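You operate a simulated robot arm through the tools that you are given. There is no shell and no other tool. Be economical: measure what you need, move in short steps, check, and stop when the job is done.

You are at the controls of a simulated robot arm. One attempt, no reset.

## Task
Drop the blended packs into the mixer drawer and lay both on top of the guard.
Fine: the main drive is locked; pull the hopper slide, push it back, open the drawer; it ends shut. Where these are worked on the way, their far stop is far enough and under half their travel is too little: hopper slide, mixer drawer.
Where things are to end (x, y in the base frame): fibre pack within 0.07 m of [0.65, 0.28]; fibre pack within 0.07 m of [0.6, 0.35].

It is judged by the outcome, as a careful person would: the job done as asked, and still so three seconds after it is handed in. It fails if anything else is knocked over, pushed out of place, dropped, spilled or broken.

## Robot
A 6-joint arm with a two-finger gripper on a trunk, on a base that drives. Base frame: it is fixed to the floor where the robot stands at the start and does not move with it; the origin is under the middle of the robot, x ahead of it, y to its left, z up. Units: m, degrees, N and s.
Its first joint turns from -166.0 to 166.0 degrees. Places, roughly: hopper slide [0.8, 0.1, 1]; mixer drawer [0.8, 0.1, 0.7]; top of the mixer guard [0.6, 0.4, 0.9]. Payload 1.71 kg.
Tool frame: the origin (TCP) lies between the finger pads and is the grasp point; the fingertips stand 0.02 m ahead of it; z points along the fingers, y is the line along which they close. The gripper opens to 0.096 m. The gripper's body begins 0.113 m behind the TCP.
Orientation is that of the tool frame in the base frame, as a unit quaternion [x, y, z, w]. With the fingers straight down and closing along the base's y, the tool's x points along the base's -x, its y along +y and its z along -z.

## Interface
- The arm moves only by the tool servo_tool. Its argument "rows" is a list that holds one entry, the list of rows, each a list of 7 numbers: the shift along the tool's x, y, z in m, then the turn, a rotation vector about the tool's x, y, z in rad, then the closure in counts, from 0 (fully open) to 255 (shut). In form: [[[x, y, z, ax, ay, az, gripper], ...]]. A call has 1 to 8 rows; each row shifts and turns the commanded pose from where the row before left it, along the tool's axes as they then stand. Each row takes 0.2 s and may step no farther than 0.05 m and 8.6 degrees from the row before; otherwise, or with a gripper value out of range, the whole call is refused. A pose out of reach is approached as far as the arm can. The call stops where the force on the tool passes 80 N (or 10 N more than at its start, if that is more) or the arm is blocked; 0.2 s more then pass. The fingers move at their own pace (about 0.045 m/s each) and stop on an object; they squeeze with about 26 N. The grip force told is the motor's: it shows also when the fingers shut on nothing. Time passes only in rows, and 0.2 s behind the last, so rows that do not move let the fingers close. The reply holds the time, the measured pose of the TCP, the force on the tool along the base axes, the opening and the grip force, in the units named above and with some noise, with the torque about the TCP (base axes, N m) and any sound that the robot's microphone picked up, and new pictures: "pictures" is both (left out), scene, wrist or none.
- Cameras (640 x 400 px; columns grow to the right, rows downward): "scene" is now at [0.0753, 0.2254, 1.4489]; the picture's right is [0.19, -0.98, -0.00], its down [-0.67, -0.13, -0.73] and it looks along [0.72, 0.14, -0.68] (base axes); focal length 287 px, centre (320, 200). "wrist" rides on the gripper at [0.066, 0.014, -0.145] in the tool frame; the picture's right is [-0.21, 0.98, 0.00], its down [-0.88, -0.18, -0.45] and it looks along [-0.44, -0.09, 0.90] (tool axes); focal length 275 px, centre (320, 200). There is no depth. A picture from a camera that has moved, and an enlarged one, comes with that camera's place and axes in the base frame and with its lens.
- slide_trunk(by): slides the trunk up (or, below 0, down) by that many m; the arm and the scene camera ride with it, the base frame stays. It gives what a move gives, with no picture.
- steer(legs): drives the robot by 1 to 6 legs, each [ahead, turn to the left] in m and degrees, along the robot's own axes; the way and the turn of a leg run together, so that a leg with both is an arc; at most 1.5 m and 180 degrees a leg. The arm and the cameras ride along, it lands a little off, and it stops where it bumps. It gives what a move gives, and a new picture of the scene camera.
- turn_head(pan, tilt): turns the head with the scene camera to pan (to the left, within 143 degrees either way) and tilt (down, from -29 to 69), counted from straight ahead of the robot. It gives what a move gives, and a new picture of the scene camera.
- inspect(camera, box): a new picture of the part [left, top, right, bottom] of that camera's present view, enlarged. The clock stands still meanwhile.
- sign_off(): hands the job in; it is judged then, once.

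Go step by step. Nothing tells you exact positions but the pictures and the camera data: compare them with the known pose of the tool, close in by small moves and look again before you grip or let go. The budget is 120 turns and 260 pictures, counting those below and the enlarged ones. Unless the task says otherwise, let go and move clear before handing in, and close with one line.

The tools are called after "Request:" as name(argument=value, ...) on one line, values as JSON. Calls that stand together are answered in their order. servo_tool: Moves the arm, as the interface text tells. Its arguments: {"type":"object","properties":{"rows":{"type":"array","items":{"type":"array","items":{"type":"array","items":{"type":"number"}}}},"pictures":{"type":"string","enum":["both","scene","wrist","none"]}},"required":["rows"]} The other tools are called the same way: slide_trunk (by) slides the trunk up or down; steer (legs) drives the base; turn_head (pan, tilt) turns the head that bears the scene camera; inspect (camera, box) takes an enlarged picture of a part of a camera's view; sign_off () hands the job in.

At the start:

```text
time: 0.0
position: [0.576, 0.2388, 1.1168]
ee_rot: [-0.001, 1.0, 0.0, -0.001]
contact_force: [-0.3, -0.1, 1.1]
torque: [0.0, -0.01, -0.01]
finger_gap: 0.0961
gripper_force: 0.0
trunk travel left (down, up): [-0.05, 0.34]
robot x, y, heading: [-0.0052, 0.0001, -0.2]
head pan, tilt: [11.2, 42.1]
```

scene: 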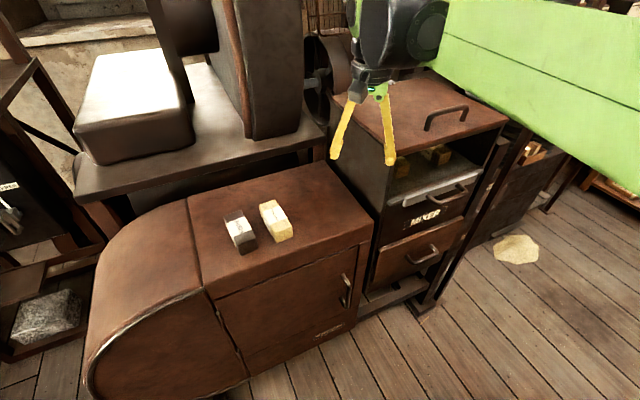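
wrist: 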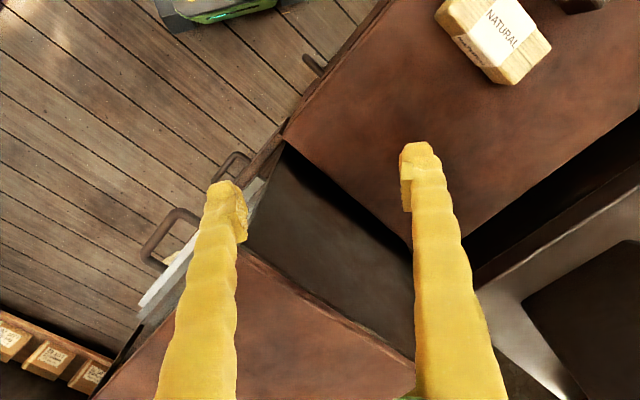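

I see a brown mixer guard with two small packs on it, a machine with a hopper slide and a mixer drawer to its right. I'll look closer before moving.

Request:
inspect(camera="scene", box=[320, 60, 520, 300])

Request:
inspect(camera="scene", box=[180, 160, 380, 300])

```text
1.67 times, centred on (420, 180) of scene
camera zoom: at [0.0753, 0.2254, 1.4489], right [0.19, -0.98, 0.0], down [-0.67, -0.13, -0.73], along [0.72, 0.14, -0.68], focal length 479 px, centre (153, 233)
```

zoom: 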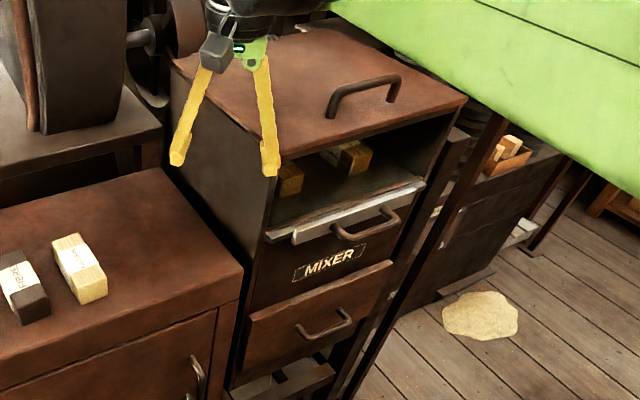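

```text
2.86 times, centred on (280, 230) of scene
camera zoom: at [0.0753, 0.2254, 1.4489], right [0.19, -0.98, 0.0], down [-0.67, -0.13, -0.73], along [0.72, 0.14, -0.68], focal length 821 px, centre (434, 114)
```

zoom: 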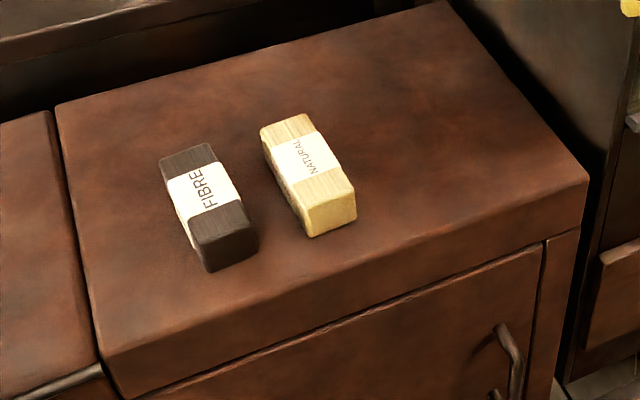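

Two decoy packs (FIBRE, NATURAL) already lie on the guard and must stay; the two to be dropped sit on the hopper slide. The machine's front faces roughly (-0.81,-0.58). I'll look behind the robot and toward the machine's front before choosing where to stand.

Request:
turn_head(pan=-140, tilt=40)

Request:
turn_head(pan=140, tilt=40)

Request:
turn_head(pan=-60, tilt=40)

Request:
turn_head(pan=-10, tilt=45)

```text
time: 2.4
position: [0.561, 0.2382, 1.1247]
ee_rot: [0.0, 1.0, 0.0, 0.007]
contact_force: [0.2, -0.2, 0.1]
torque: [0.04, 0.06, 0.0]
finger_gap: 0.0959
gripper_force: 0.0
trunk travel left (down, up): [-0.05, 0.34]
robot x, y, heading: [-0.0037, 0.0006, 0.3]
head pan, tilt: [-140.0, 40.0]
camera scene: at [-0.0717, 0.1545, 1.4543], right [-0.64, 0.77, 0.01], down [0.48, 0.41, -0.77], along [-0.6, -0.49, -0.63], focal length 287 px, centre (320, 200)
```

scene: 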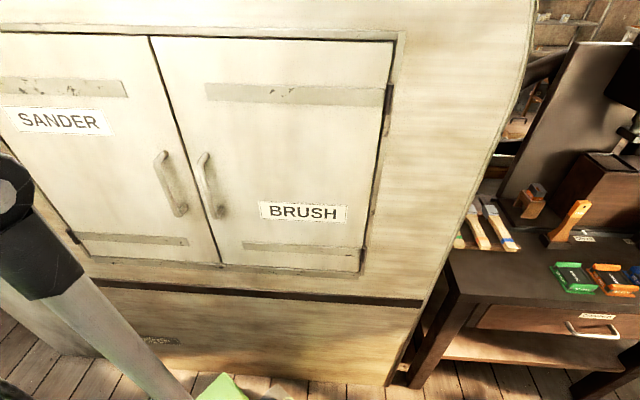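

```text
time: 6.2
position: [0.5608, 0.2374, 1.124]
ee_rot: [0.0, 1.0, 0.0, 0.007]
contact_force: [0.0, 0.0, -0.1]
torque: [-0.01, -0.01, 0.01]
finger_gap: 0.0957
gripper_force: 0.0
trunk travel left (down, up): [-0.05, 0.34]
robot x, y, heading: [-0.0024, -0.0026, -0.1]
head pan, tilt: [140.0, 40.0]
camera scene: at [-0.0717, 0.2638, 1.4543], right [0.64, 0.77, -0.01], down [0.48, -0.41, -0.77], along [-0.6, 0.49, -0.63], focal length 287 px, centre (320, 200)
```

scene: 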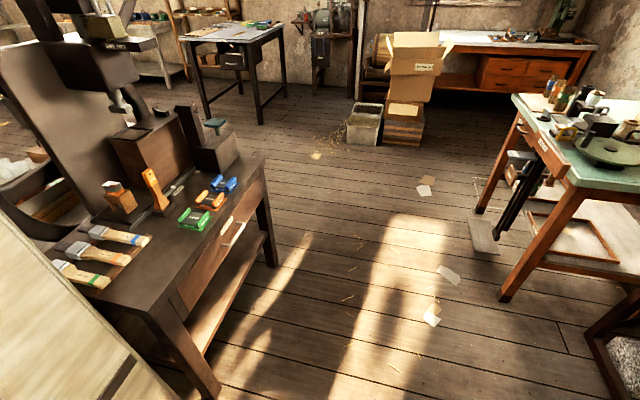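

```text
time: 9.2
position: [0.5602, 0.2376, 1.1248]
ee_rot: [0.0, 1.0, 0.0, 0.007]
contact_force: [-0.3, 0.0, 0.5]
torque: [0.0, 0.01, 0.0]
finger_gap: 0.0962
gripper_force: 0.0
trunk travel left (down, up): [-0.05, 0.34]
robot x, y, heading: [-0.0007, -0.0004, -0.0]
head pan, tilt: [-60.0, 40.0]
camera scene: at [0.0359, 0.1355, 1.4526], right [-0.87, -0.5, 0.01], down [-0.33, 0.56, -0.76], along [0.37, -0.66, -0.65], focal length 287 px, centre (320, 200)
```

scene: 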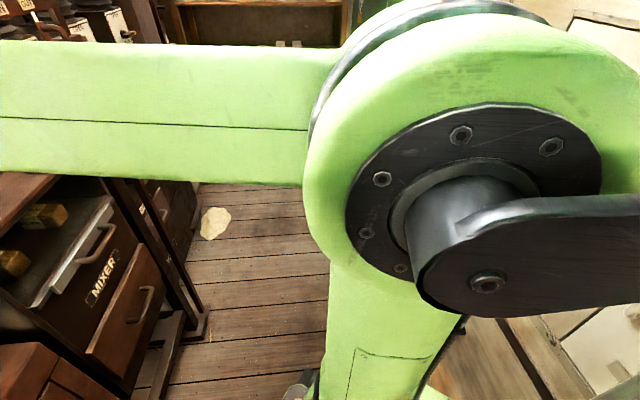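

```text
time: 10.3
position: [0.5607, 0.2373, 1.1234]
ee_rot: [0.001, 1.0, 0.0, 0.007]
contact_force: [-0.3, 0.1, -0.7]
torque: [0.0, 0.02, 0.04]
finger_gap: 0.0962
gripper_force: 0.1
trunk travel left (down, up): [-0.05, 0.34]
robot x, y, heading: [0.0015, 0.0006, 0.2]
head pan, tilt: [-10.0, 45.0]
camera scene: at [0.0734, 0.195, 1.4448], right [-0.17, -0.98, 0.0], down [-0.71, 0.12, -0.7], along [0.69, -0.12, -0.72], focal length 287 px, centre (320, 200)
```

scene: 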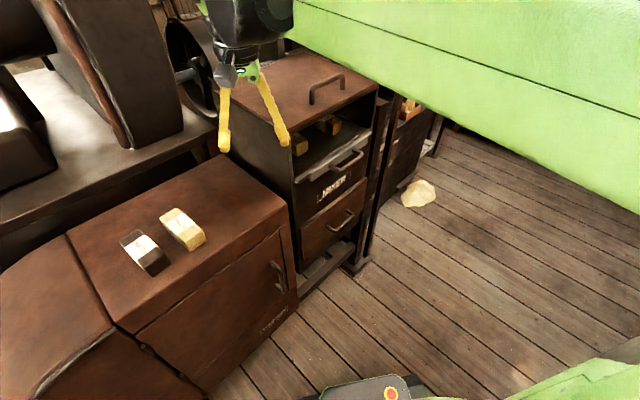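

The handle of the hopper slide is around (0.55, 0.05, 1.03), the drawer's around (0.65, 0.02, 0.7). I'll move the tool in front of the slide handle and turn it to face it.

Request:
servo_tool(rows=[[[0.0135, -0.0395, -0.012, 0, 0, 0, 0], [0.0135, -0.0395, -0.012, 0, 0, 0, 0], [0.0135, -0.0395, -0.012, 0, 0, 0, 0], [0.0135, -0.0395, -0.012, 0, 0, 0, 0], [0.0135, -0.0395, -0.012, 0, 0, 0, 0], [0.0135, -0.0395, -0.012, 0, 0, 0, 0]]], pictures="none")

Request:
servo_tool(rows=[[[0, 0, 0, 0, 0, 0.1357, 0], [0, 0, 0, 0, 0, 0.1357, 0], [0, 0, 0, 0, 0, 0.1357, 0], [0, 0, 0, 0, 0, 0.1357, 0], [0, 0, 0, 0, 0, 0.1357, 0], [0, 0, 0, 0, 0, 0.1357, 0], [0, 0, 0, 0, 0, 0.1357, 0]]])

```text
time: 11.7
position: [0.4775, 0.0011, 1.1959]
ee_rot: [0.0, 1.0, 0.0, 0.007]
contact_force: [1.0, 0.1, 0.4]
torque: [-0.01, 0.04, 0.01]
finger_gap: 0.0959
gripper_force: 0.0
trunk travel left (down, up): [-0.05, 0.34]
robot x, y, heading: [-0.0016, -0.0, 0.0]
head pan, tilt: [-10.0, 45.0]
```

```text
time: 13.3
position: [0.4785, 0.0013, 1.1935]
ee_rot: [0.459, 0.888, 0.003, 0.005]
contact_force: [0.8, -0.6, -0.8]
torque: [0.0, -0.01, 0.01]
finger_gap: 0.0959
gripper_force: 0.0
trunk travel left (down, up): [-0.05, 0.34]
robot x, y, heading: [-0.0016, -0.0002, 0.1]
head pan, tilt: [-10.0, 45.0]
camera scene: at [0.0733, 0.195, 1.4448], right [-0.17, -0.98, 0.0], down [-0.71, 0.12, -0.7], along [0.69, -0.12, -0.72], focal length 287 px, centre (320, 200)
camera wrist: at [0.4493, 0.0628, 1.3405], right [0.92, 0.4, 0.01], down [0.35, -0.82, 0.45], along [0.19, -0.41, -0.89], focal length 275 px, centre (320, 200)
```

scene: 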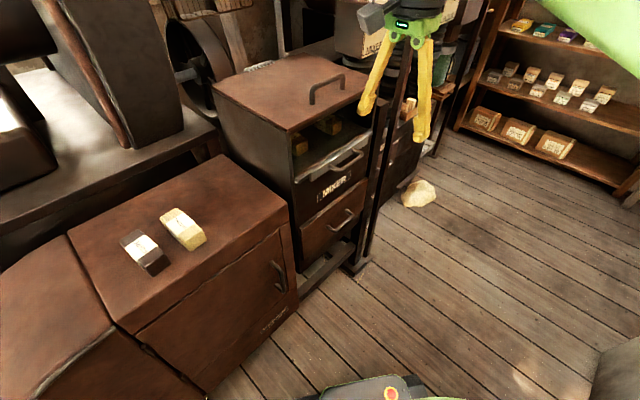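
wrist: 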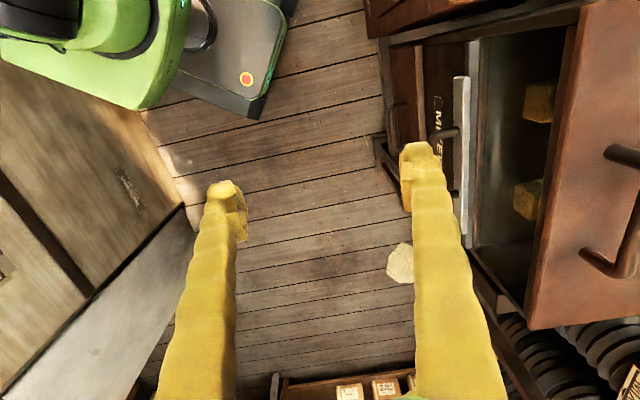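

The tool's orientation now lines up with the machine's front. Let me enlarge both views for the handles.

Request:
inspect(camera="wrist", box=[360, 40, 560, 260])

Request:
inspect(camera="scene", box=[270, 100, 410, 260])

```text
1.82 times, centred on (460, 150) of wrist
camera zoom: at [0.4493, 0.0628, 1.3405], right [0.92, 0.4, 0.01], down [0.35, -0.82, 0.45], along [0.19, -0.41, -0.89], focal length 500 px, centre (66, 291)
```

zoom: 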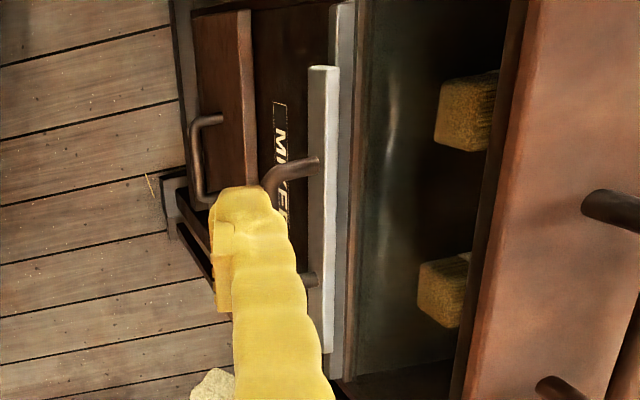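

```text
2.50 times, centred on (340, 180) of scene
camera zoom: at [0.0733, 0.195, 1.4448], right [-0.17, -0.98, 0.0], down [-0.71, 0.12, -0.7], along [0.69, -0.12, -0.72], focal length 718 px, centre (270, 250)
```

zoom: 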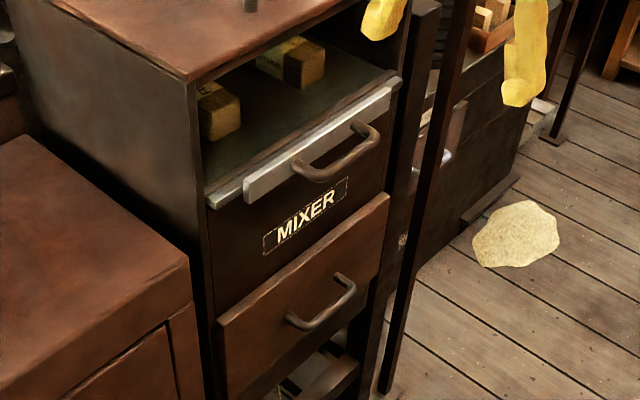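

Triangulating, the slide's bar is about centred at (0.66, 0.01, 0.96). I'll tilt the tool toward the face and look again.

Request:
servo_tool(rows=[[[0, 0, 0, -0.122, 0, 0, 0], [0, 0, 0, -0.122, 0, 0, 0], [0, 0, 0, -0.122, 0, 0, 0], [0, 0, 0, -0.122, 0, 0, 0], [0, 0, 0, -0.122, 0, 0, 0]]])

```text
time: 14.5
position: [0.4799, 0.0016, 1.1953]
ee_rot: [0.435, 0.847, 0.271, 0.143]
contact_force: [0.0, -0.8, 0.5]
torque: [0.01, 0.01, 0.03]
finger_gap: 0.096
gripper_force: 0.1
trunk travel left (down, up): [-0.05, 0.34]
robot x, y, heading: [-0.0001, -0.0006, -0.1]
head pan, tilt: [-10.0, 45.0]
camera scene: at [0.0735, 0.1949, 1.4448], right [-0.17, -0.98, 0.0], down [-0.71, 0.12, -0.7], along [0.69, -0.12, -0.72], focal length 287 px, centre (320, 200)
camera wrist: at [0.3801, 0.013, 1.3214], right [0.76, 0.3, 0.57], down [0.18, -0.95, 0.26], along [0.62, -0.1, -0.78], focal length 275 px, centre (320, 200)
```

scene: 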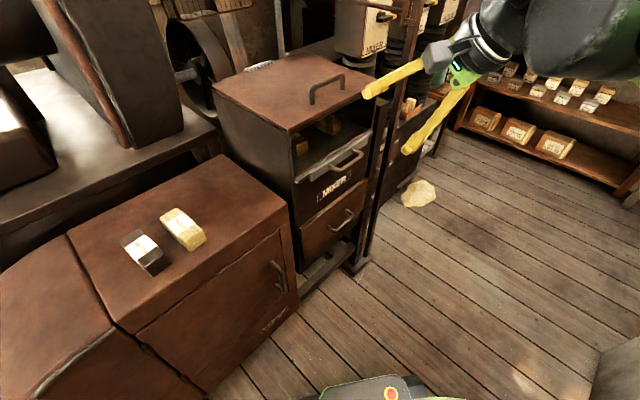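
wrist: 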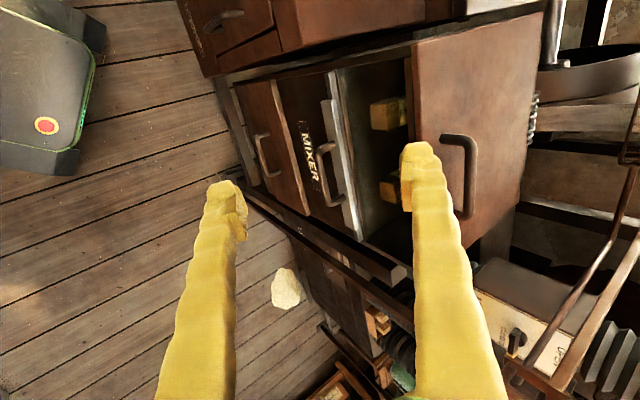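

The bar is confirmed at about (0.66, 0.006, 0.963). Moving to a standoff with the tool axis aimed at it.

Request:
servo_tool(rows=[[[-0.02, -0.003, 0.037, 0, 0, 0, 0], [-0.02, -0.003, 0.037, 0, 0, 0, 0], [-0.02, -0.003, 0.037, 0, 0, 0, 0], [-0.02, -0.003, 0.037, 0, 0, 0, 0], [-0.02, -0.002, 0.037, 0, 0, 0, 0]]])

```text
time: 15.7
position: [0.6155, -0.0234, 1.0362]
ee_rot: [0.435, 0.847, 0.27, 0.143]
contact_force: [-0.8, -0.2, 0.5]
torque: [-0.04, -0.04, -0.03]
finger_gap: 0.0962
gripper_force: 0.0
trunk travel left (down, up): [-0.05, 0.34]
robot x, y, heading: [-0.0015, -0.0037, 0.0]
head pan, tilt: [-10.0, 45.0]
camera scene: at [0.0724, 0.1952, 1.4448], right [-0.17, -0.98, 0.0], down [-0.71, 0.12, -0.7], along [0.69, -0.12, -0.72], focal length 287 px, centre (320, 200)
camera wrist: at [0.5174, -0.0125, 1.1627], right [0.76, 0.3, 0.57], down [0.18, -0.95, 0.26], along [0.62, -0.1, -0.78], focal length 275 px, centre (320, 200)
```

scene: 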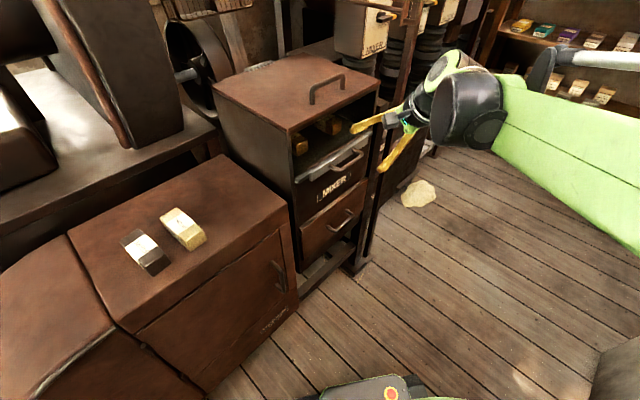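
wrist: 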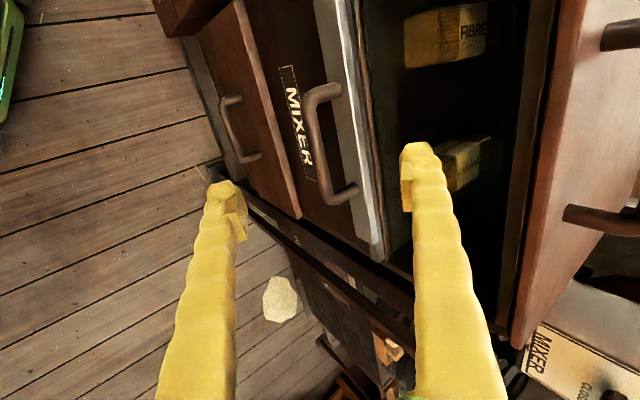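

The bar lies roughly 0.08 m ahead of the TCP; the lip stands close behind it, so I'll flatten the tool more and pre-close the fingers a bit.

Request:
servo_tool(rows=[[[0, 0, -0.01, -0.131, 0, 0, 95], [0, 0, -0.01, -0.131, 0, 0, 95], [0, 0, 0, -0.131, 0, 0, 95], [0, 0, 0, -0.131, 0, 0, 95]]])

```text
time: 16.7
position: [0.6045, -0.0318, 1.053]
ee_rot: [0.382, 0.748, 0.481, 0.251]
contact_force: [0.8, 0.8, 0.2]
torque: [-0.05, -0.03, -0.02]
finger_gap: 0.0603
gripper_force: 0.1
trunk travel left (down, up): [-0.05, 0.34]
robot x, y, heading: [-0.0011, -0.002, 0.0]
head pan, tilt: [-10.0, 45.0]
camera scene: at [0.0732, 0.1952, 1.4448], right [-0.17, -0.98, 0.0], down [-0.71, 0.12, -0.7], along [0.69, -0.12, -0.72], focal length 287 px, centre (320, 200)
camera wrist: at [0.4639, -0.0515, 1.1253], right [0.44, 0.07, 0.89], down [0.12, -0.99, 0.02], along [0.89, 0.1, -0.45], focal length 275 px, centre (320, 200)
```

scene: 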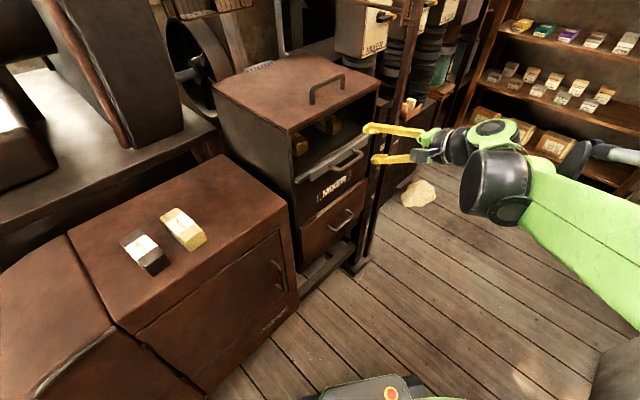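
wrist: 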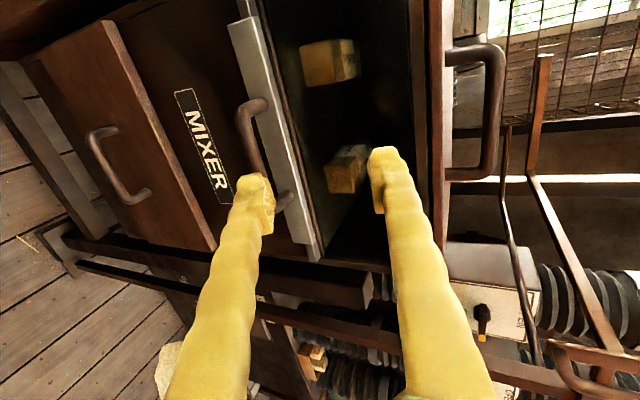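

Triangulation puts the bar at (0.648, 0.005, 0.970). I'll shift to aim at it and look before advancing.

Request:
servo_tool(rows=[[[0.0025, -0.026, 0.01, 0, 0, 0, 95], [0.0025, -0.026, 0.015, 0, 0, 0, 95]]])

```text
time: 17.3
position: [0.6048, -0.0263, 0.9955]
ee_rot: [0.382, 0.748, 0.48, 0.252]
contact_force: [-0.2, -0.9, 0.4]
torque: [-0.01, -0.01, -0.01]
finger_gap: 0.0601
gripper_force: 0.1
trunk travel left (down, up): [-0.05, 0.34]
robot x, y, heading: [0.0007, 0.0014, 0.0]
head pan, tilt: [-10.0, 45.0]
camera scene: at [0.076, 0.2002, 1.4487], right [-0.11, -0.99, 0.0], down [-0.68, 0.07, -0.73], along [0.73, -0.08, -0.68], focal length 287 px, centre (320, 200)
camera wrist: at [0.4628, -0.0462, 1.0677], right [0.44, 0.07, 0.89], down [0.12, -0.99, 0.02], along [0.89, 0.1, -0.45], focal length 275 px, centre (320, 200)
```

scene: 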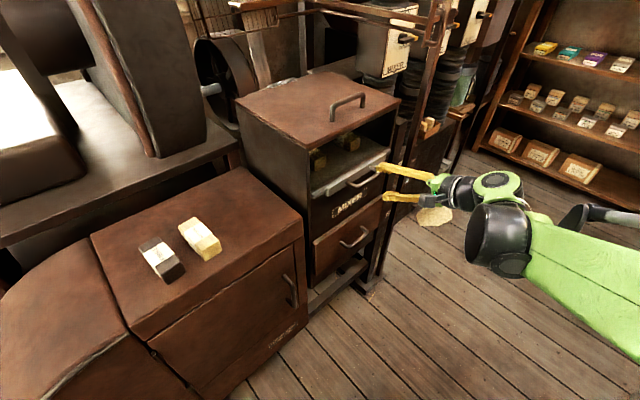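
wrist: 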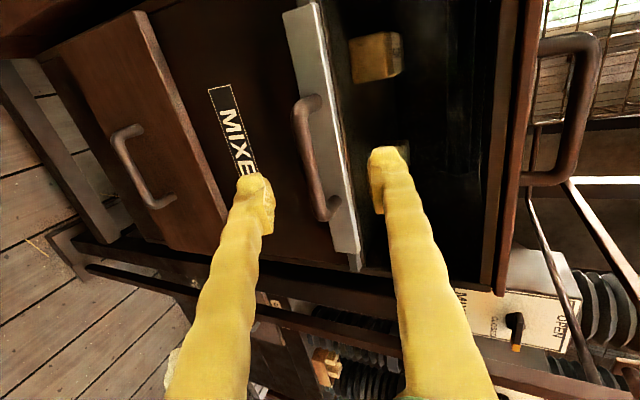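

Fingers straddle the bar. Advancing along the tool axis, then closing.

Request:
servo_tool(rows=[[[0, 0, 0.02, 0, 0, 0, 95], [0, 0, 0.02, 0, 0, 0, 95], [0, 0, 0.015, 0, 0, 0, 95]]], pictures="wrist")

```text
time: 18.1
position: [0.6438, 0.0024, 0.9728]
ee_rot: [0.382, 0.749, 0.48, 0.251]
contact_force: [-1.4, -0.9, 0.7]
torque: [0.0, 0.05, -0.05]
finger_gap: 0.0602
gripper_force: 0.1
trunk travel left (down, up): [-0.05, 0.34]
robot x, y, heading: [0.0003, 0.0015, -0.1]
head pan, tilt: [-10.0, 45.0]
camera wrist: at [0.5035, -0.0181, 1.0454], right [0.44, 0.07, 0.89], down [0.12, -0.99, 0.02], along [0.89, 0.1, -0.45], focal length 275 px, centre (320, 200)
```

wrist: 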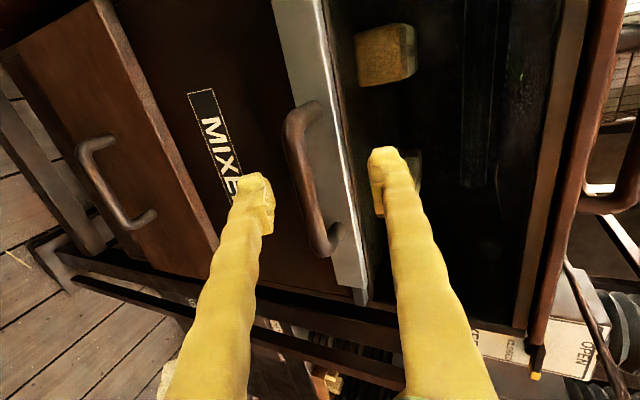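

The bar sits between the pads at the TCP. Closing.

Request:
servo_tool(rows=[[[0, 0, 0.003, 0, 0, 0, 255], [0, 0, 0, 0, 0, 0, 255], [0, 0, 0, 0, 0, 0, 255], [0, 0, 0, 0, 0, 0, 255], [0, 0, 0, 0, 0, 0, 255]]], pictures="wrist")

```text
time: 19.3
position: [0.6438, -0.0006, 0.9728]
ee_rot: [0.383, 0.747, 0.481, 0.252]
contact_force: [-52.4, -38.9, -23.8]
torque: [-1.03, 1.14, 0.39]
finger_gap: 0.0143
gripper_force: 25.0
trunk travel left (down, up): [-0.05, 0.34]
robot x, y, heading: [-0.0071, -0.0011, -0.2]
head pan, tilt: [-10.0, 45.0]
camera wrist: at [0.5022, -0.0198, 1.0444], right [0.44, 0.07, 0.89], down [0.12, -0.99, 0.02], along [0.89, 0.09, -0.45], focal length 275 px, centre (320, 200)
```

wrist: 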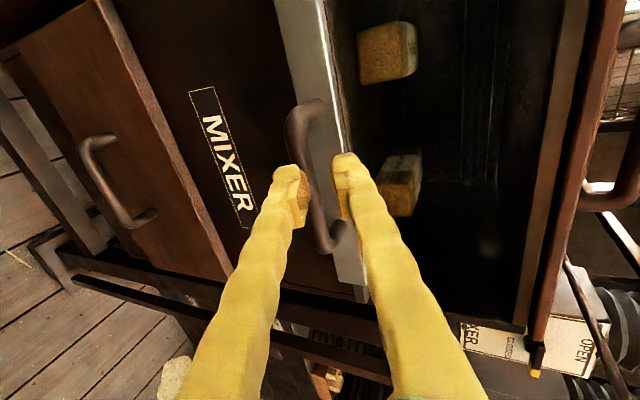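

Gripped (gap 0.014). Now pulling straight out along the face normal in small steps.

Request:
servo_tool(rows=[[[0, -0.0041, -0.0091, 0, 0, 0, 255], [0, -0.0082, -0.0182, 0, 0, 0, 255], [0, -0.0082, -0.0182, 0, 0, 0, 255]]], pictures="wrist")

```text
time: 20.1
position: [0.6219, -0.0321, 0.9732]
ee_rot: [0.383, 0.748, 0.48, 0.25]
contact_force: [-0.5, 0.1, 0.1]
torque: [0.04, 0.0, 0.0]
finger_gap: 0.0
gripper_force: 26.1
trunk travel left (down, up): [-0.05, 0.34]
robot x, y, heading: [-0.0024, 0.0018, 0.0]
head pan, tilt: [-10.0, 45.0]
camera wrist: at [0.4804, -0.0519, 1.0448], right [0.44, 0.07, 0.89], down [0.12, -0.99, 0.02], along [0.89, 0.1, -0.45], focal length 275 px, centre (320, 200)
```

wrist: 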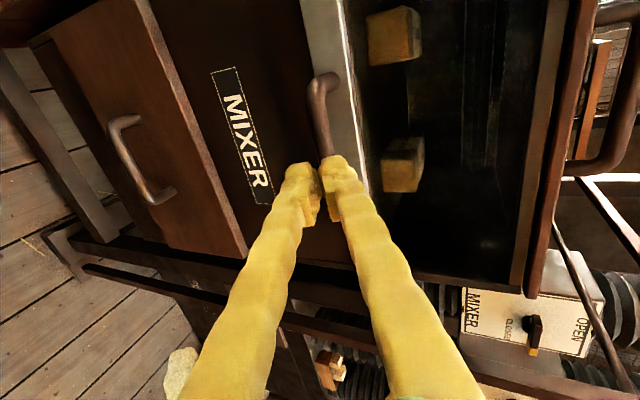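

The fingers slipped off: the bar was only at the tips, so it lies about 0.02 m deeper. Reopening and looking.

Request:
servo_tool(rows=[[[0.005, 0.005, 0, 0, 0, 0, 95], [0.005, 0.005, 0, 0, 0, 0, 95], [0, 0.0, 0, 0, 0, 0, 95], [0, 0, 0, 0, 0, 0, 95]]], pictures="both")

Request:
inspect(camera="scene", box=[300, 120, 440, 260])

```text
time: 21.1
position: [0.6189, -0.0185, 0.9816]
ee_rot: [0.381, 0.749, 0.481, 0.249]
contact_force: [0.1, 0.3, 0.0]
torque: [0.01, 0.01, -0.01]
finger_gap: 0.0601
gripper_force: 0.1
trunk travel left (down, up): [-0.05, 0.34]
robot x, y, heading: [0.0018, 0.0007, -0.3]
head pan, tilt: [-10.0, 45.0]
camera scene: at [0.0614, 0.1978, 1.4283], right [-0.16, -0.99, 0.0], down [-0.84, 0.14, -0.52], along [0.52, -0.09, -0.85], focal length 287 px, centre (320, 200)
camera wrist: at [0.4771, -0.0389, 1.054], right [0.44, 0.08, 0.89], down [0.12, -0.99, 0.02], along [0.89, 0.1, -0.45], focal length 275 px, centre (320, 200)
```

scene: 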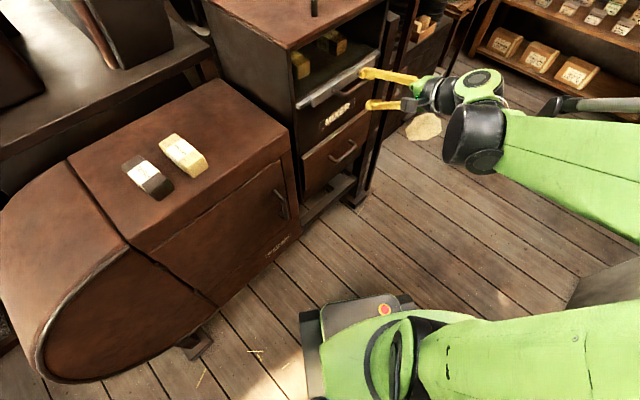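
wrist: 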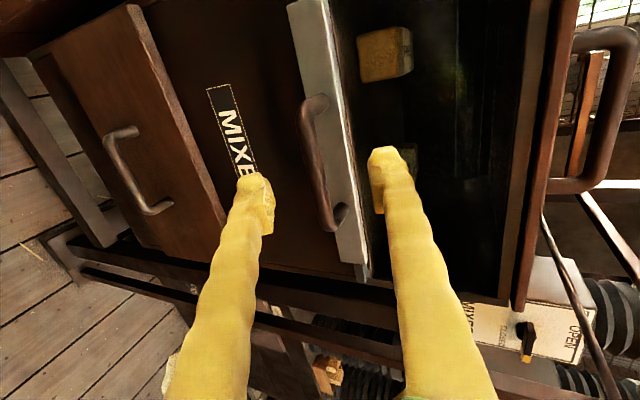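

```text
2.86 times, centred on (370, 190) of scene
camera zoom: at [0.0614, 0.1978, 1.4283], right [-0.16, -0.99, 0.0], down [-0.84, 0.14, -0.52], along [0.52, -0.09, -0.85], focal length 821 px, centre (177, 229)
```

zoom: 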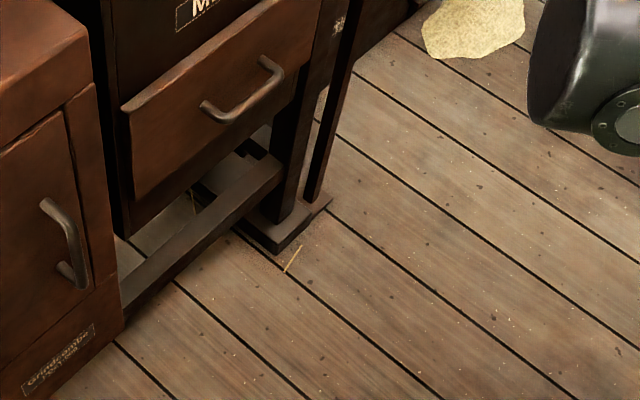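

Bar is now estimated at (0.657, 0.012, 0.960). Advancing deeper, watching force.

Request:
servo_tool(rows=[[[0, 0, 0.02, 0, 0, 0, 95], [0, 0, 0.02, 0, 0, 0, 95], [0, 0, 0.012, 0, 0, 0, 95], [0, 0, 0.006, 0, 0, 0, 95]]], pictures="wrist")

```text
time: 22.1
position: [0.6457, 0.0156, 0.956]
ee_rot: [0.383, 0.748, 0.481, 0.25]
contact_force: [0.8, -0.5, 0.1]
torque: [0.03, -0.04, 0.02]
finger_gap: 0.0601
gripper_force: 0.1
trunk travel left (down, up): [-0.05, 0.34]
robot x, y, heading: [-0.0005, -0.0039, 0.2]
head pan, tilt: [-10.0, 45.0]
camera wrist: at [0.5053, -0.0047, 1.0289], right [0.44, 0.07, 0.89], down [0.12, -0.99, 0.02], along [0.89, 0.09, -0.45], focal length 275 px, centre (320, 200)
```

wrist: 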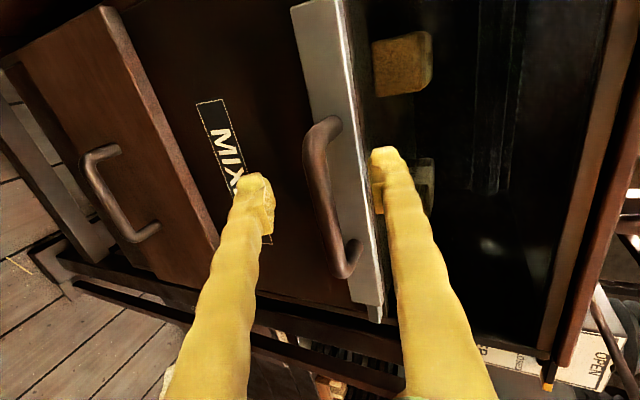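

The bar appears about 0.017 m beyond the TCP and well centred. Advancing a bit more, then closing.

Request:
servo_tool(rows=[[[0, 0.001, 0.012, 0, 0, 0, 95], [0, 0.001, 0.01, 0, 0, 0, 95]]], pictures="wrist")

```text
time: 22.7
position: [0.6635, 0.0271, 0.949]
ee_rot: [0.384, 0.748, 0.48, 0.251]
contact_force: [-0.4, -0.9, -0.3]
torque: [-0.01, -0.02, -0.01]
finger_gap: 0.0605
gripper_force: 0.0
trunk travel left (down, up): [-0.05, 0.34]
robot x, y, heading: [0.0005, -0.0011, -0.0]
head pan, tilt: [-10.0, 45.0]
camera wrist: at [0.5224, 0.0076, 1.0215], right [0.44, 0.07, 0.89], down [0.12, -0.99, 0.02], along [0.89, 0.1, -0.45], focal length 275 px, centre (320, 200)
```

wrist: 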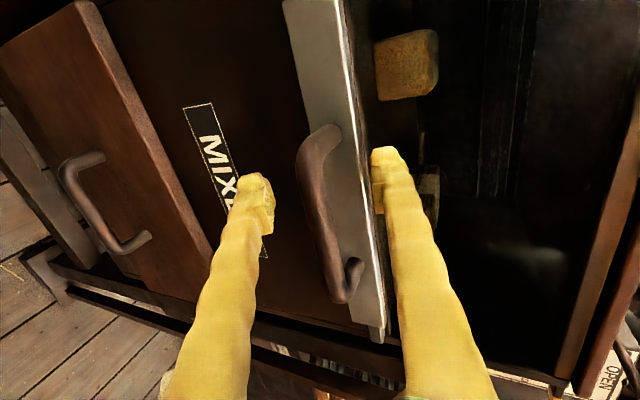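

Request:
servo_tool(rows=[[[-0.006, 0, 0.003, 0, 0, 0, 255], [0, 0, 0, 0, 0, 0, 255], [0, 0, 0, 0, 0, 0, 255], [0, 0, 0, 0, 0, 0, 255], [0, 0, 0, 0, 0, 0, 255]]], pictures="wrist")

```text
time: 23.9
position: [0.6644, 0.0247, 0.9528]
ee_rot: [0.381, 0.746, 0.484, 0.252]
contact_force: [5.7, -4.5, 73.3]
torque: [1.12, -1.24, -1.25]
finger_gap: 0.0425
gripper_force: 35.2
trunk travel left (down, up): [-0.05, 0.34]
robot x, y, heading: [-0.0011, 0.0006, 0.0]
head pan, tilt: [-10.0, 45.0]
camera wrist: at [0.5229, 0.0044, 1.0252], right [0.44, 0.07, 0.9], down [0.12, -0.99, 0.02], along [0.89, 0.1, -0.44], focal length 275 px, centre (320, 200)
```

wrist: 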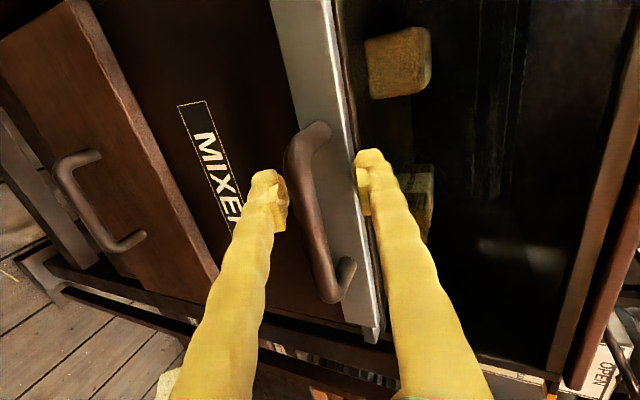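

The upper finger came down on the slide's lip, so I'm now slightly too deep. I'll open a little, back out about 0.013 m along the normal, and close again.

Request:
servo_tool(rows=[[[0, 0, 0, 0, 0, 0, 110], [0, 0, 0, 0, 0, 0, 110], [0, -0.004, -0.014, 0, 0, 0, 110], [0, 0, 0, 0, 0, 0, 110]]], pictures="wrist")

```text
time: 24.9
position: [0.658, 0.0147, 0.9484]
ee_rot: [0.383, 0.748, 0.48, 0.251]
contact_force: [-0.7, -0.8, -0.7]
torque: [0.0, 0.02, -0.01]
finger_gap: 0.0543
gripper_force: 0.0
trunk travel left (down, up): [-0.05, 0.34]
robot x, y, heading: [0.0025, -0.0009, -0.2]
head pan, tilt: [-10.0, 45.0]
camera wrist: at [0.517, -0.0045, 1.0215], right [0.45, 0.07, 0.89], down [0.12, -0.99, 0.02], along [0.89, 0.1, -0.45], focal length 275 px, centre (320, 200)
```

wrist: 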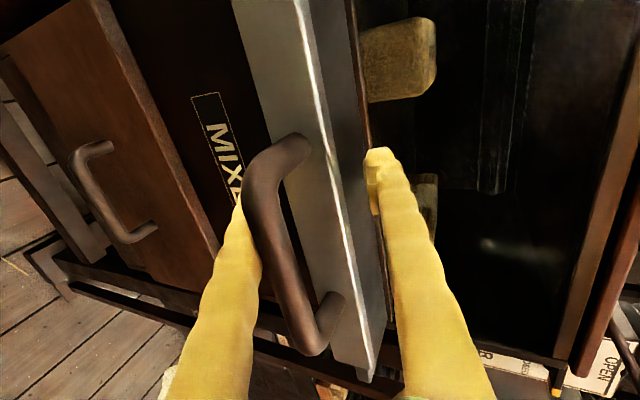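

The slide came out a few centimetres: the upper finger is hooked behind its lip. I'll keep pulling outward this way and watch.

Request:
servo_tool(rows=[[[0, -0.0082, -0.0182, 0, 0, 0, 110], [0, -0.0082, -0.0182, 0, 0, 0, 110], [0, -0.0082, -0.0182, 0, 0, 0, 110]]], pictures="both")

```text
time: 25.7
position: [0.6095, -0.0197, 0.9495]
ee_rot: [0.383, 0.748, 0.48, 0.251]
contact_force: [-0.2, -0.3, -1.5]
torque: [0.01, -0.02, 0.01]
finger_gap: 0.0546
gripper_force: 0.0
trunk travel left (down, up): [-0.05, 0.34]
robot x, y, heading: [0.0013, 0.0019, 0.3]
head pan, tilt: [-10.0, 45.0]
camera scene: at [0.0721, 0.1901, 1.444], right [-0.24, -0.97, 0.0], down [-0.71, 0.17, -0.69], along [0.67, -0.17, -0.72], focal length 287 px, centre (320, 200)
camera wrist: at [0.4679, -0.0397, 1.0223], right [0.44, 0.07, 0.89], down [0.12, -0.99, 0.02], along [0.89, 0.1, -0.45], focal length 275 px, centre (320, 200)
```

scene: 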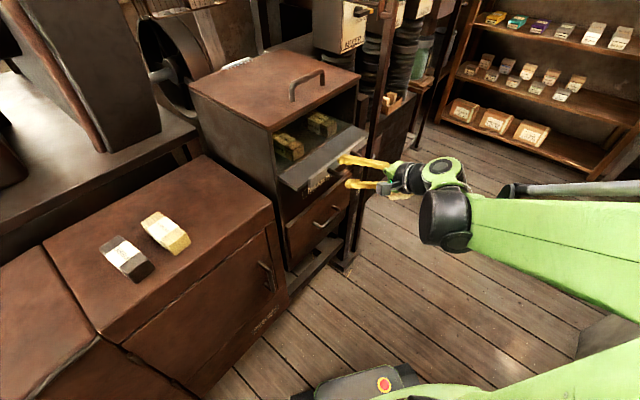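
wrist: 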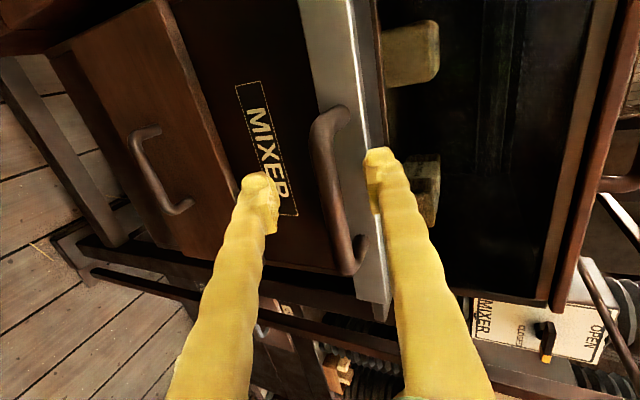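

The slide is out about 0.05 m and the finger slipped over the lip. Now I'll grip the bar properly: narrower opening, aim corrected, tips just past the bar.

Request:
servo_tool(rows=[[[0, 0.005, -0.008, 0, 0, 0, 165], [-0.004, 0.005, -0.007, 0, 0, 0, 165], [0, 0, 0, 0, 0, 0, 165]]], pictures="wrist")

```text
time: 26.5
position: [0.6037, -0.0285, 0.9648]
ee_rot: [0.383, 0.749, 0.479, 0.251]
contact_force: [0.1, -0.2, -0.3]
torque: [0.03, -0.01, -0.02]
finger_gap: 0.0341
gripper_force: 0.0
trunk travel left (down, up): [-0.05, 0.34]
robot x, y, heading: [-0.0004, -0.0042, -0.0]
head pan, tilt: [-10.0, 45.0]
camera wrist: at [0.4621, -0.048, 1.0378], right [0.44, 0.07, 0.89], down [0.12, -0.99, 0.02], along [0.89, 0.1, -0.45], focal length 275 px, centre (320, 200)
```

wrist: 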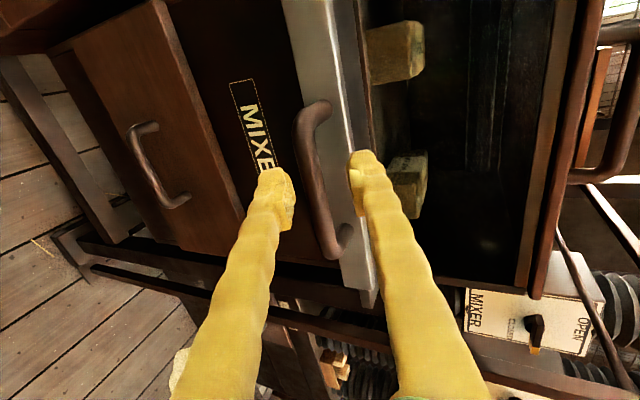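

Bar is centred between the fingers, ~0.024 m ahead. Advance and close.

Request:
servo_tool(rows=[[[0, 0, 0.01, 0, 0, 0, 165], [0, 0, 0.01, 0, 0, 0, 165], [0, 0, 0, 0, 0, 0, 255], [0, 0, 0, 0, 0, 0, 255], [0, 0, 0, 0, 0, 0, 255]]], pictures="wrist")

```text
time: 27.7
position: [0.6181, -0.0168, 0.9535]
ee_rot: [0.382, 0.749, 0.479, 0.251]
contact_force: [-3.9, 4.8, -42.5]
torque: [-0.19, -0.06, -0.4]
finger_gap: 0.0094
gripper_force: 34.9
trunk travel left (down, up): [-0.05, 0.34]
robot x, y, heading: [0.0019, 0.0019, -0.0]
head pan, tilt: [-10.0, 45.0]
camera wrist: at [0.4775, -0.0365, 1.0276], right [0.45, 0.07, 0.89], down [0.12, -0.99, 0.02], along [0.89, 0.1, -0.45], focal length 275 px, centre (320, 200)
```

wrist: 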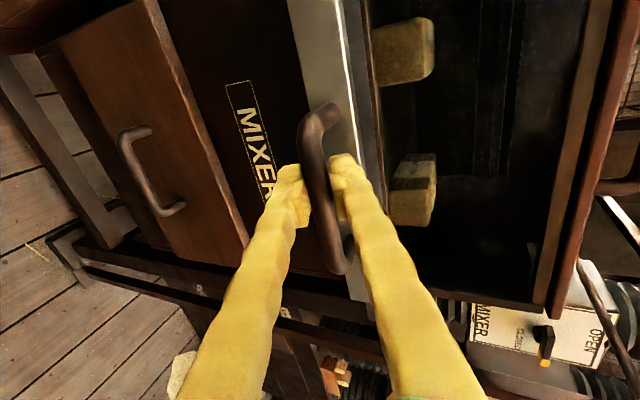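

The bar is firmly between the pads now. Pulling out along the normal.

Request:
servo_tool(rows=[[[0, -0.0052, -0.0091, 0, 0, 0, 255], [0, -0.0082, -0.0182, 0, 0, 0, 255], [0, -0.0082, -0.0182, 0, 0, 0, 255]]], pictures="both")

```text
time: 28.5
position: [0.5786, -0.0462, 0.955]
ee_rot: [0.383, 0.749, 0.479, 0.251]
contact_force: [-7.5, 9.1, -46.9]
torque: [-0.31, -0.11, -0.67]
finger_gap: 0.0093
gripper_force: 35.0
trunk travel left (down, up): [-0.05, 0.34]
robot x, y, heading: [-0.0005, 0.0006, -0.3]
head pan, tilt: [-10.0, 45.0]
camera scene: at [0.069, 0.1794, 1.4421], right [-0.38, -0.93, 0.01], down [-0.69, 0.28, -0.67], along [0.62, -0.26, -0.74], focal length 287 px, centre (320, 200)
camera wrist: at [0.4371, -0.0659, 1.0276], right [0.45, 0.07, 0.89], down [0.12, -0.99, 0.02], along [0.89, 0.09, -0.45], focal length 275 px, centre (320, 200)
```

scene: 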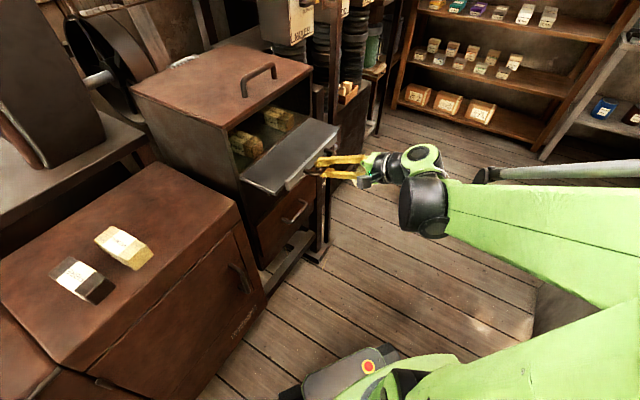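
wrist: 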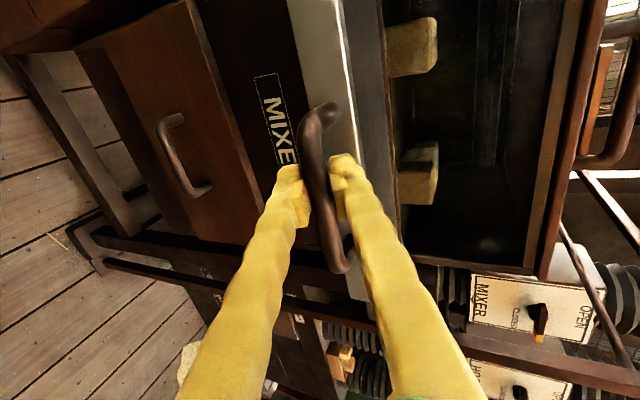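

The slide follows the gripper. Continuing the pull.

Request:
servo_tool(rows=[[[0, -0.0082, -0.0182, 0, 0, 0, 255], [0, -0.0082, -0.0182, 0, 0, 0, 255], [0, -0.0082, -0.0182, 0, 0, 0, 255]]], pictures="both")

```text
time: 29.3
position: [0.5292, -0.0819, 0.9559]
ee_rot: [0.382, 0.749, 0.479, 0.251]
contact_force: [-0.4, 1.4, -56.2]
torque: [-0.25, -0.02, -0.5]
finger_gap: 0.0097
gripper_force: 34.8
trunk travel left (down, up): [-0.05, 0.34]
robot x, y, heading: [-0.0016, -0.0029, -0.1]
head pan, tilt: [-10.0, 45.0]
camera scene: at [0.0641, 0.168, 1.4421], right [-0.52, -0.86, 0.01], down [-0.64, 0.38, -0.67], along [0.57, -0.35, -0.74], focal length 287 px, centre (320, 200)
camera wrist: at [0.3885, -0.1013, 1.0279], right [0.45, 0.07, 0.89], down [0.12, -0.99, 0.02], along [0.89, 0.09, -0.45], focal length 275 px, centre (320, 200)
```

scene: 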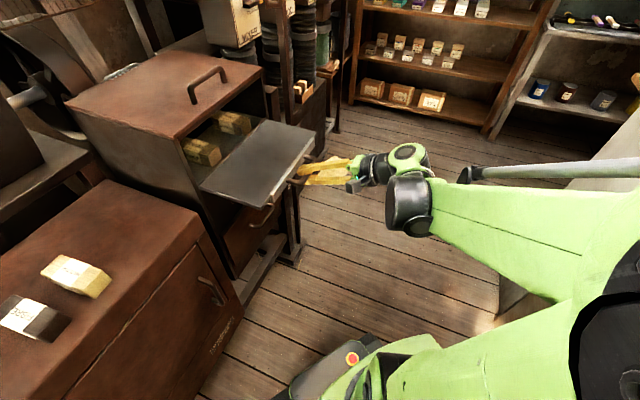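
wrist: 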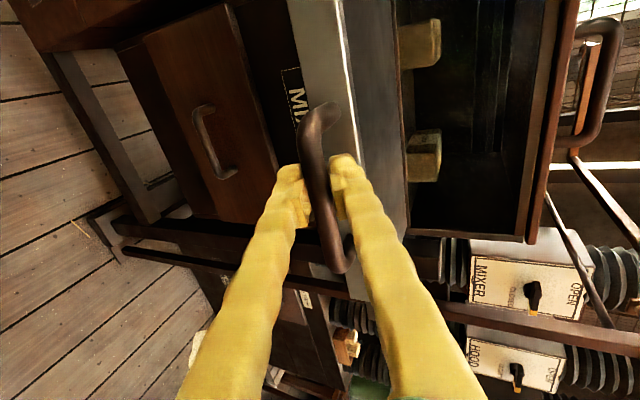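

Request:
servo_tool(rows=[[[0, -0.0092, -0.0182, 0, 0, 0, 255], [0, -0.0092, -0.0182, 0, 0, 0, 255], [0, -0.0082, -0.0182, 0, 0, 0, 255]]], pictures="both")

```text
time: 30.1
position: [0.4805, -0.1181, 0.9546]
ee_rot: [0.383, 0.749, 0.48, 0.25]
contact_force: [3.3, -5.0, -28.8]
torque: [-0.13, 0.02, 0.01]
finger_gap: 0.0092
gripper_force: 35.3
trunk travel left (down, up): [-0.05, 0.34]
robot x, y, heading: [-0.0004, -0.0003, -0.0]
head pan, tilt: [-10.0, 45.0]
camera scene: at [0.0599, 0.1615, 1.4436], right [-0.59, -0.81, 0.01], down [-0.59, 0.42, -0.68], along [0.55, -0.41, -0.73], focal length 287 px, centre (320, 200)
camera wrist: at [0.3391, -0.1372, 1.0275], right [0.44, 0.07, 0.89], down [0.12, -0.99, 0.02], along [0.89, 0.09, -0.45], focal length 275 px, centre (320, 200)
```

scene: 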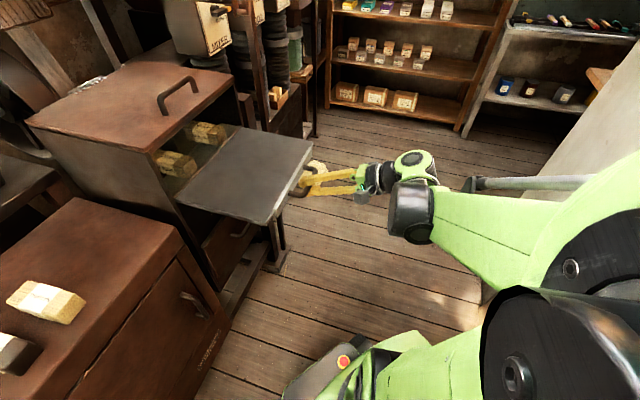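
wrist: 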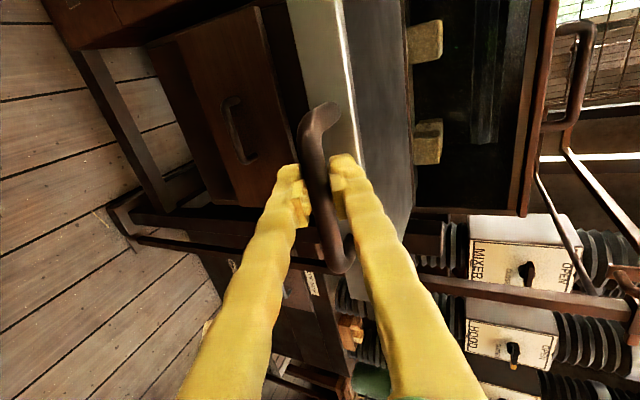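

Out about 0.22 m; packs are still held. Continuing to the stop.

Request:
servo_tool(rows=[[[0, -0.0082, -0.0182, 0, 0, 0, 255], [0, -0.0082, -0.0182, 0, 0, 0, 255]]], pictures="both")

```text
time: 30.7
position: [0.448, -0.1414, 0.9556]
ee_rot: [0.383, 0.748, 0.481, 0.251]
contact_force: [4.7, -5.6, -21.4]
torque: [0.13, 0.21, 0.71]
finger_gap: 0.0092
gripper_force: 35.3
trunk travel left (down, up): [-0.05, 0.34]
robot x, y, heading: [0.0004, -0.002, -0.0]
head pan, tilt: [-10.0, 45.0]
camera scene: at [0.0597, 0.1587, 1.4466], right [-0.61, -0.79, 0.01], down [-0.56, 0.42, -0.71], along [0.56, -0.44, -0.7], focal length 287 px, centre (320, 200)
camera wrist: at [0.3067, -0.1608, 1.0275], right [0.44, 0.07, 0.89], down [0.12, -0.99, 0.02], along [0.89, 0.1, -0.45], focal length 275 px, centre (320, 200)
```

scene: 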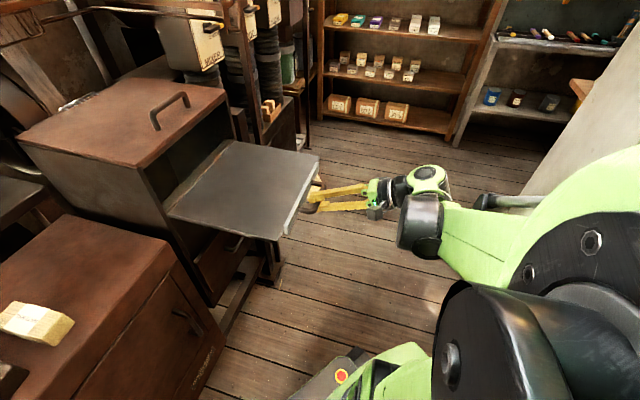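
wrist: 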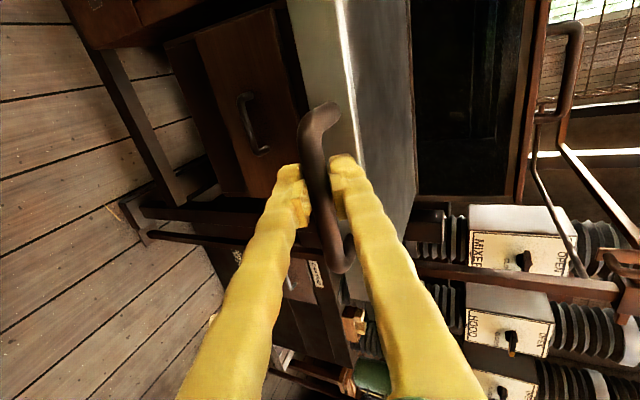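

The packs have vanished from the chamber, so they have dropped. Checking, then pushing back.

Request:
inspect(camera="wrist", box=[300, 0, 560, 220])

Request:
inspect(camera="scene", box=[20, 70, 340, 310])

```text
1.82 times, centred on (430, 110) of wrist
camera zoom: at [0.3067, -0.1608, 1.0275], right [0.44, 0.07, 0.89], down [0.12, -0.99, 0.02], along [0.89, 0.1, -0.45], focal length 500 px, centre (120, 364)
```

zoom: 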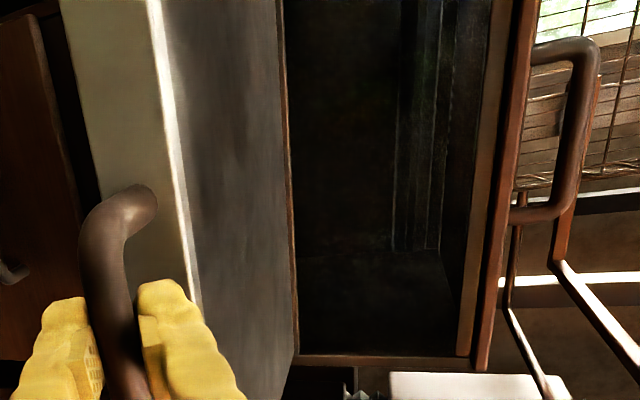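

```text
1.67 times, centred on (180, 190) of scene
camera zoom: at [0.0597, 0.1587, 1.4466], right [-0.61, -0.79, 0.01], down [-0.56, 0.42, -0.71], along [0.56, -0.44, -0.7], focal length 479 px, centre (553, 217)
```

zoom: 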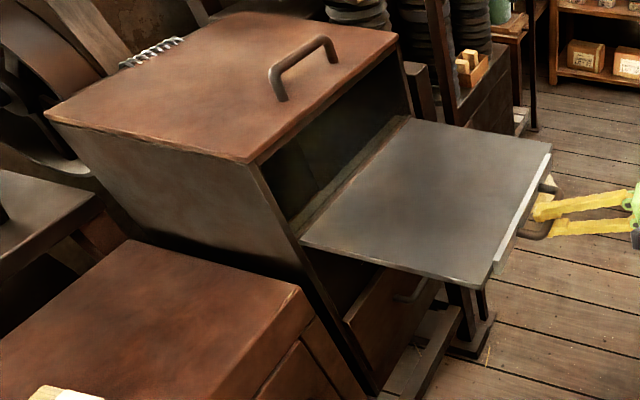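

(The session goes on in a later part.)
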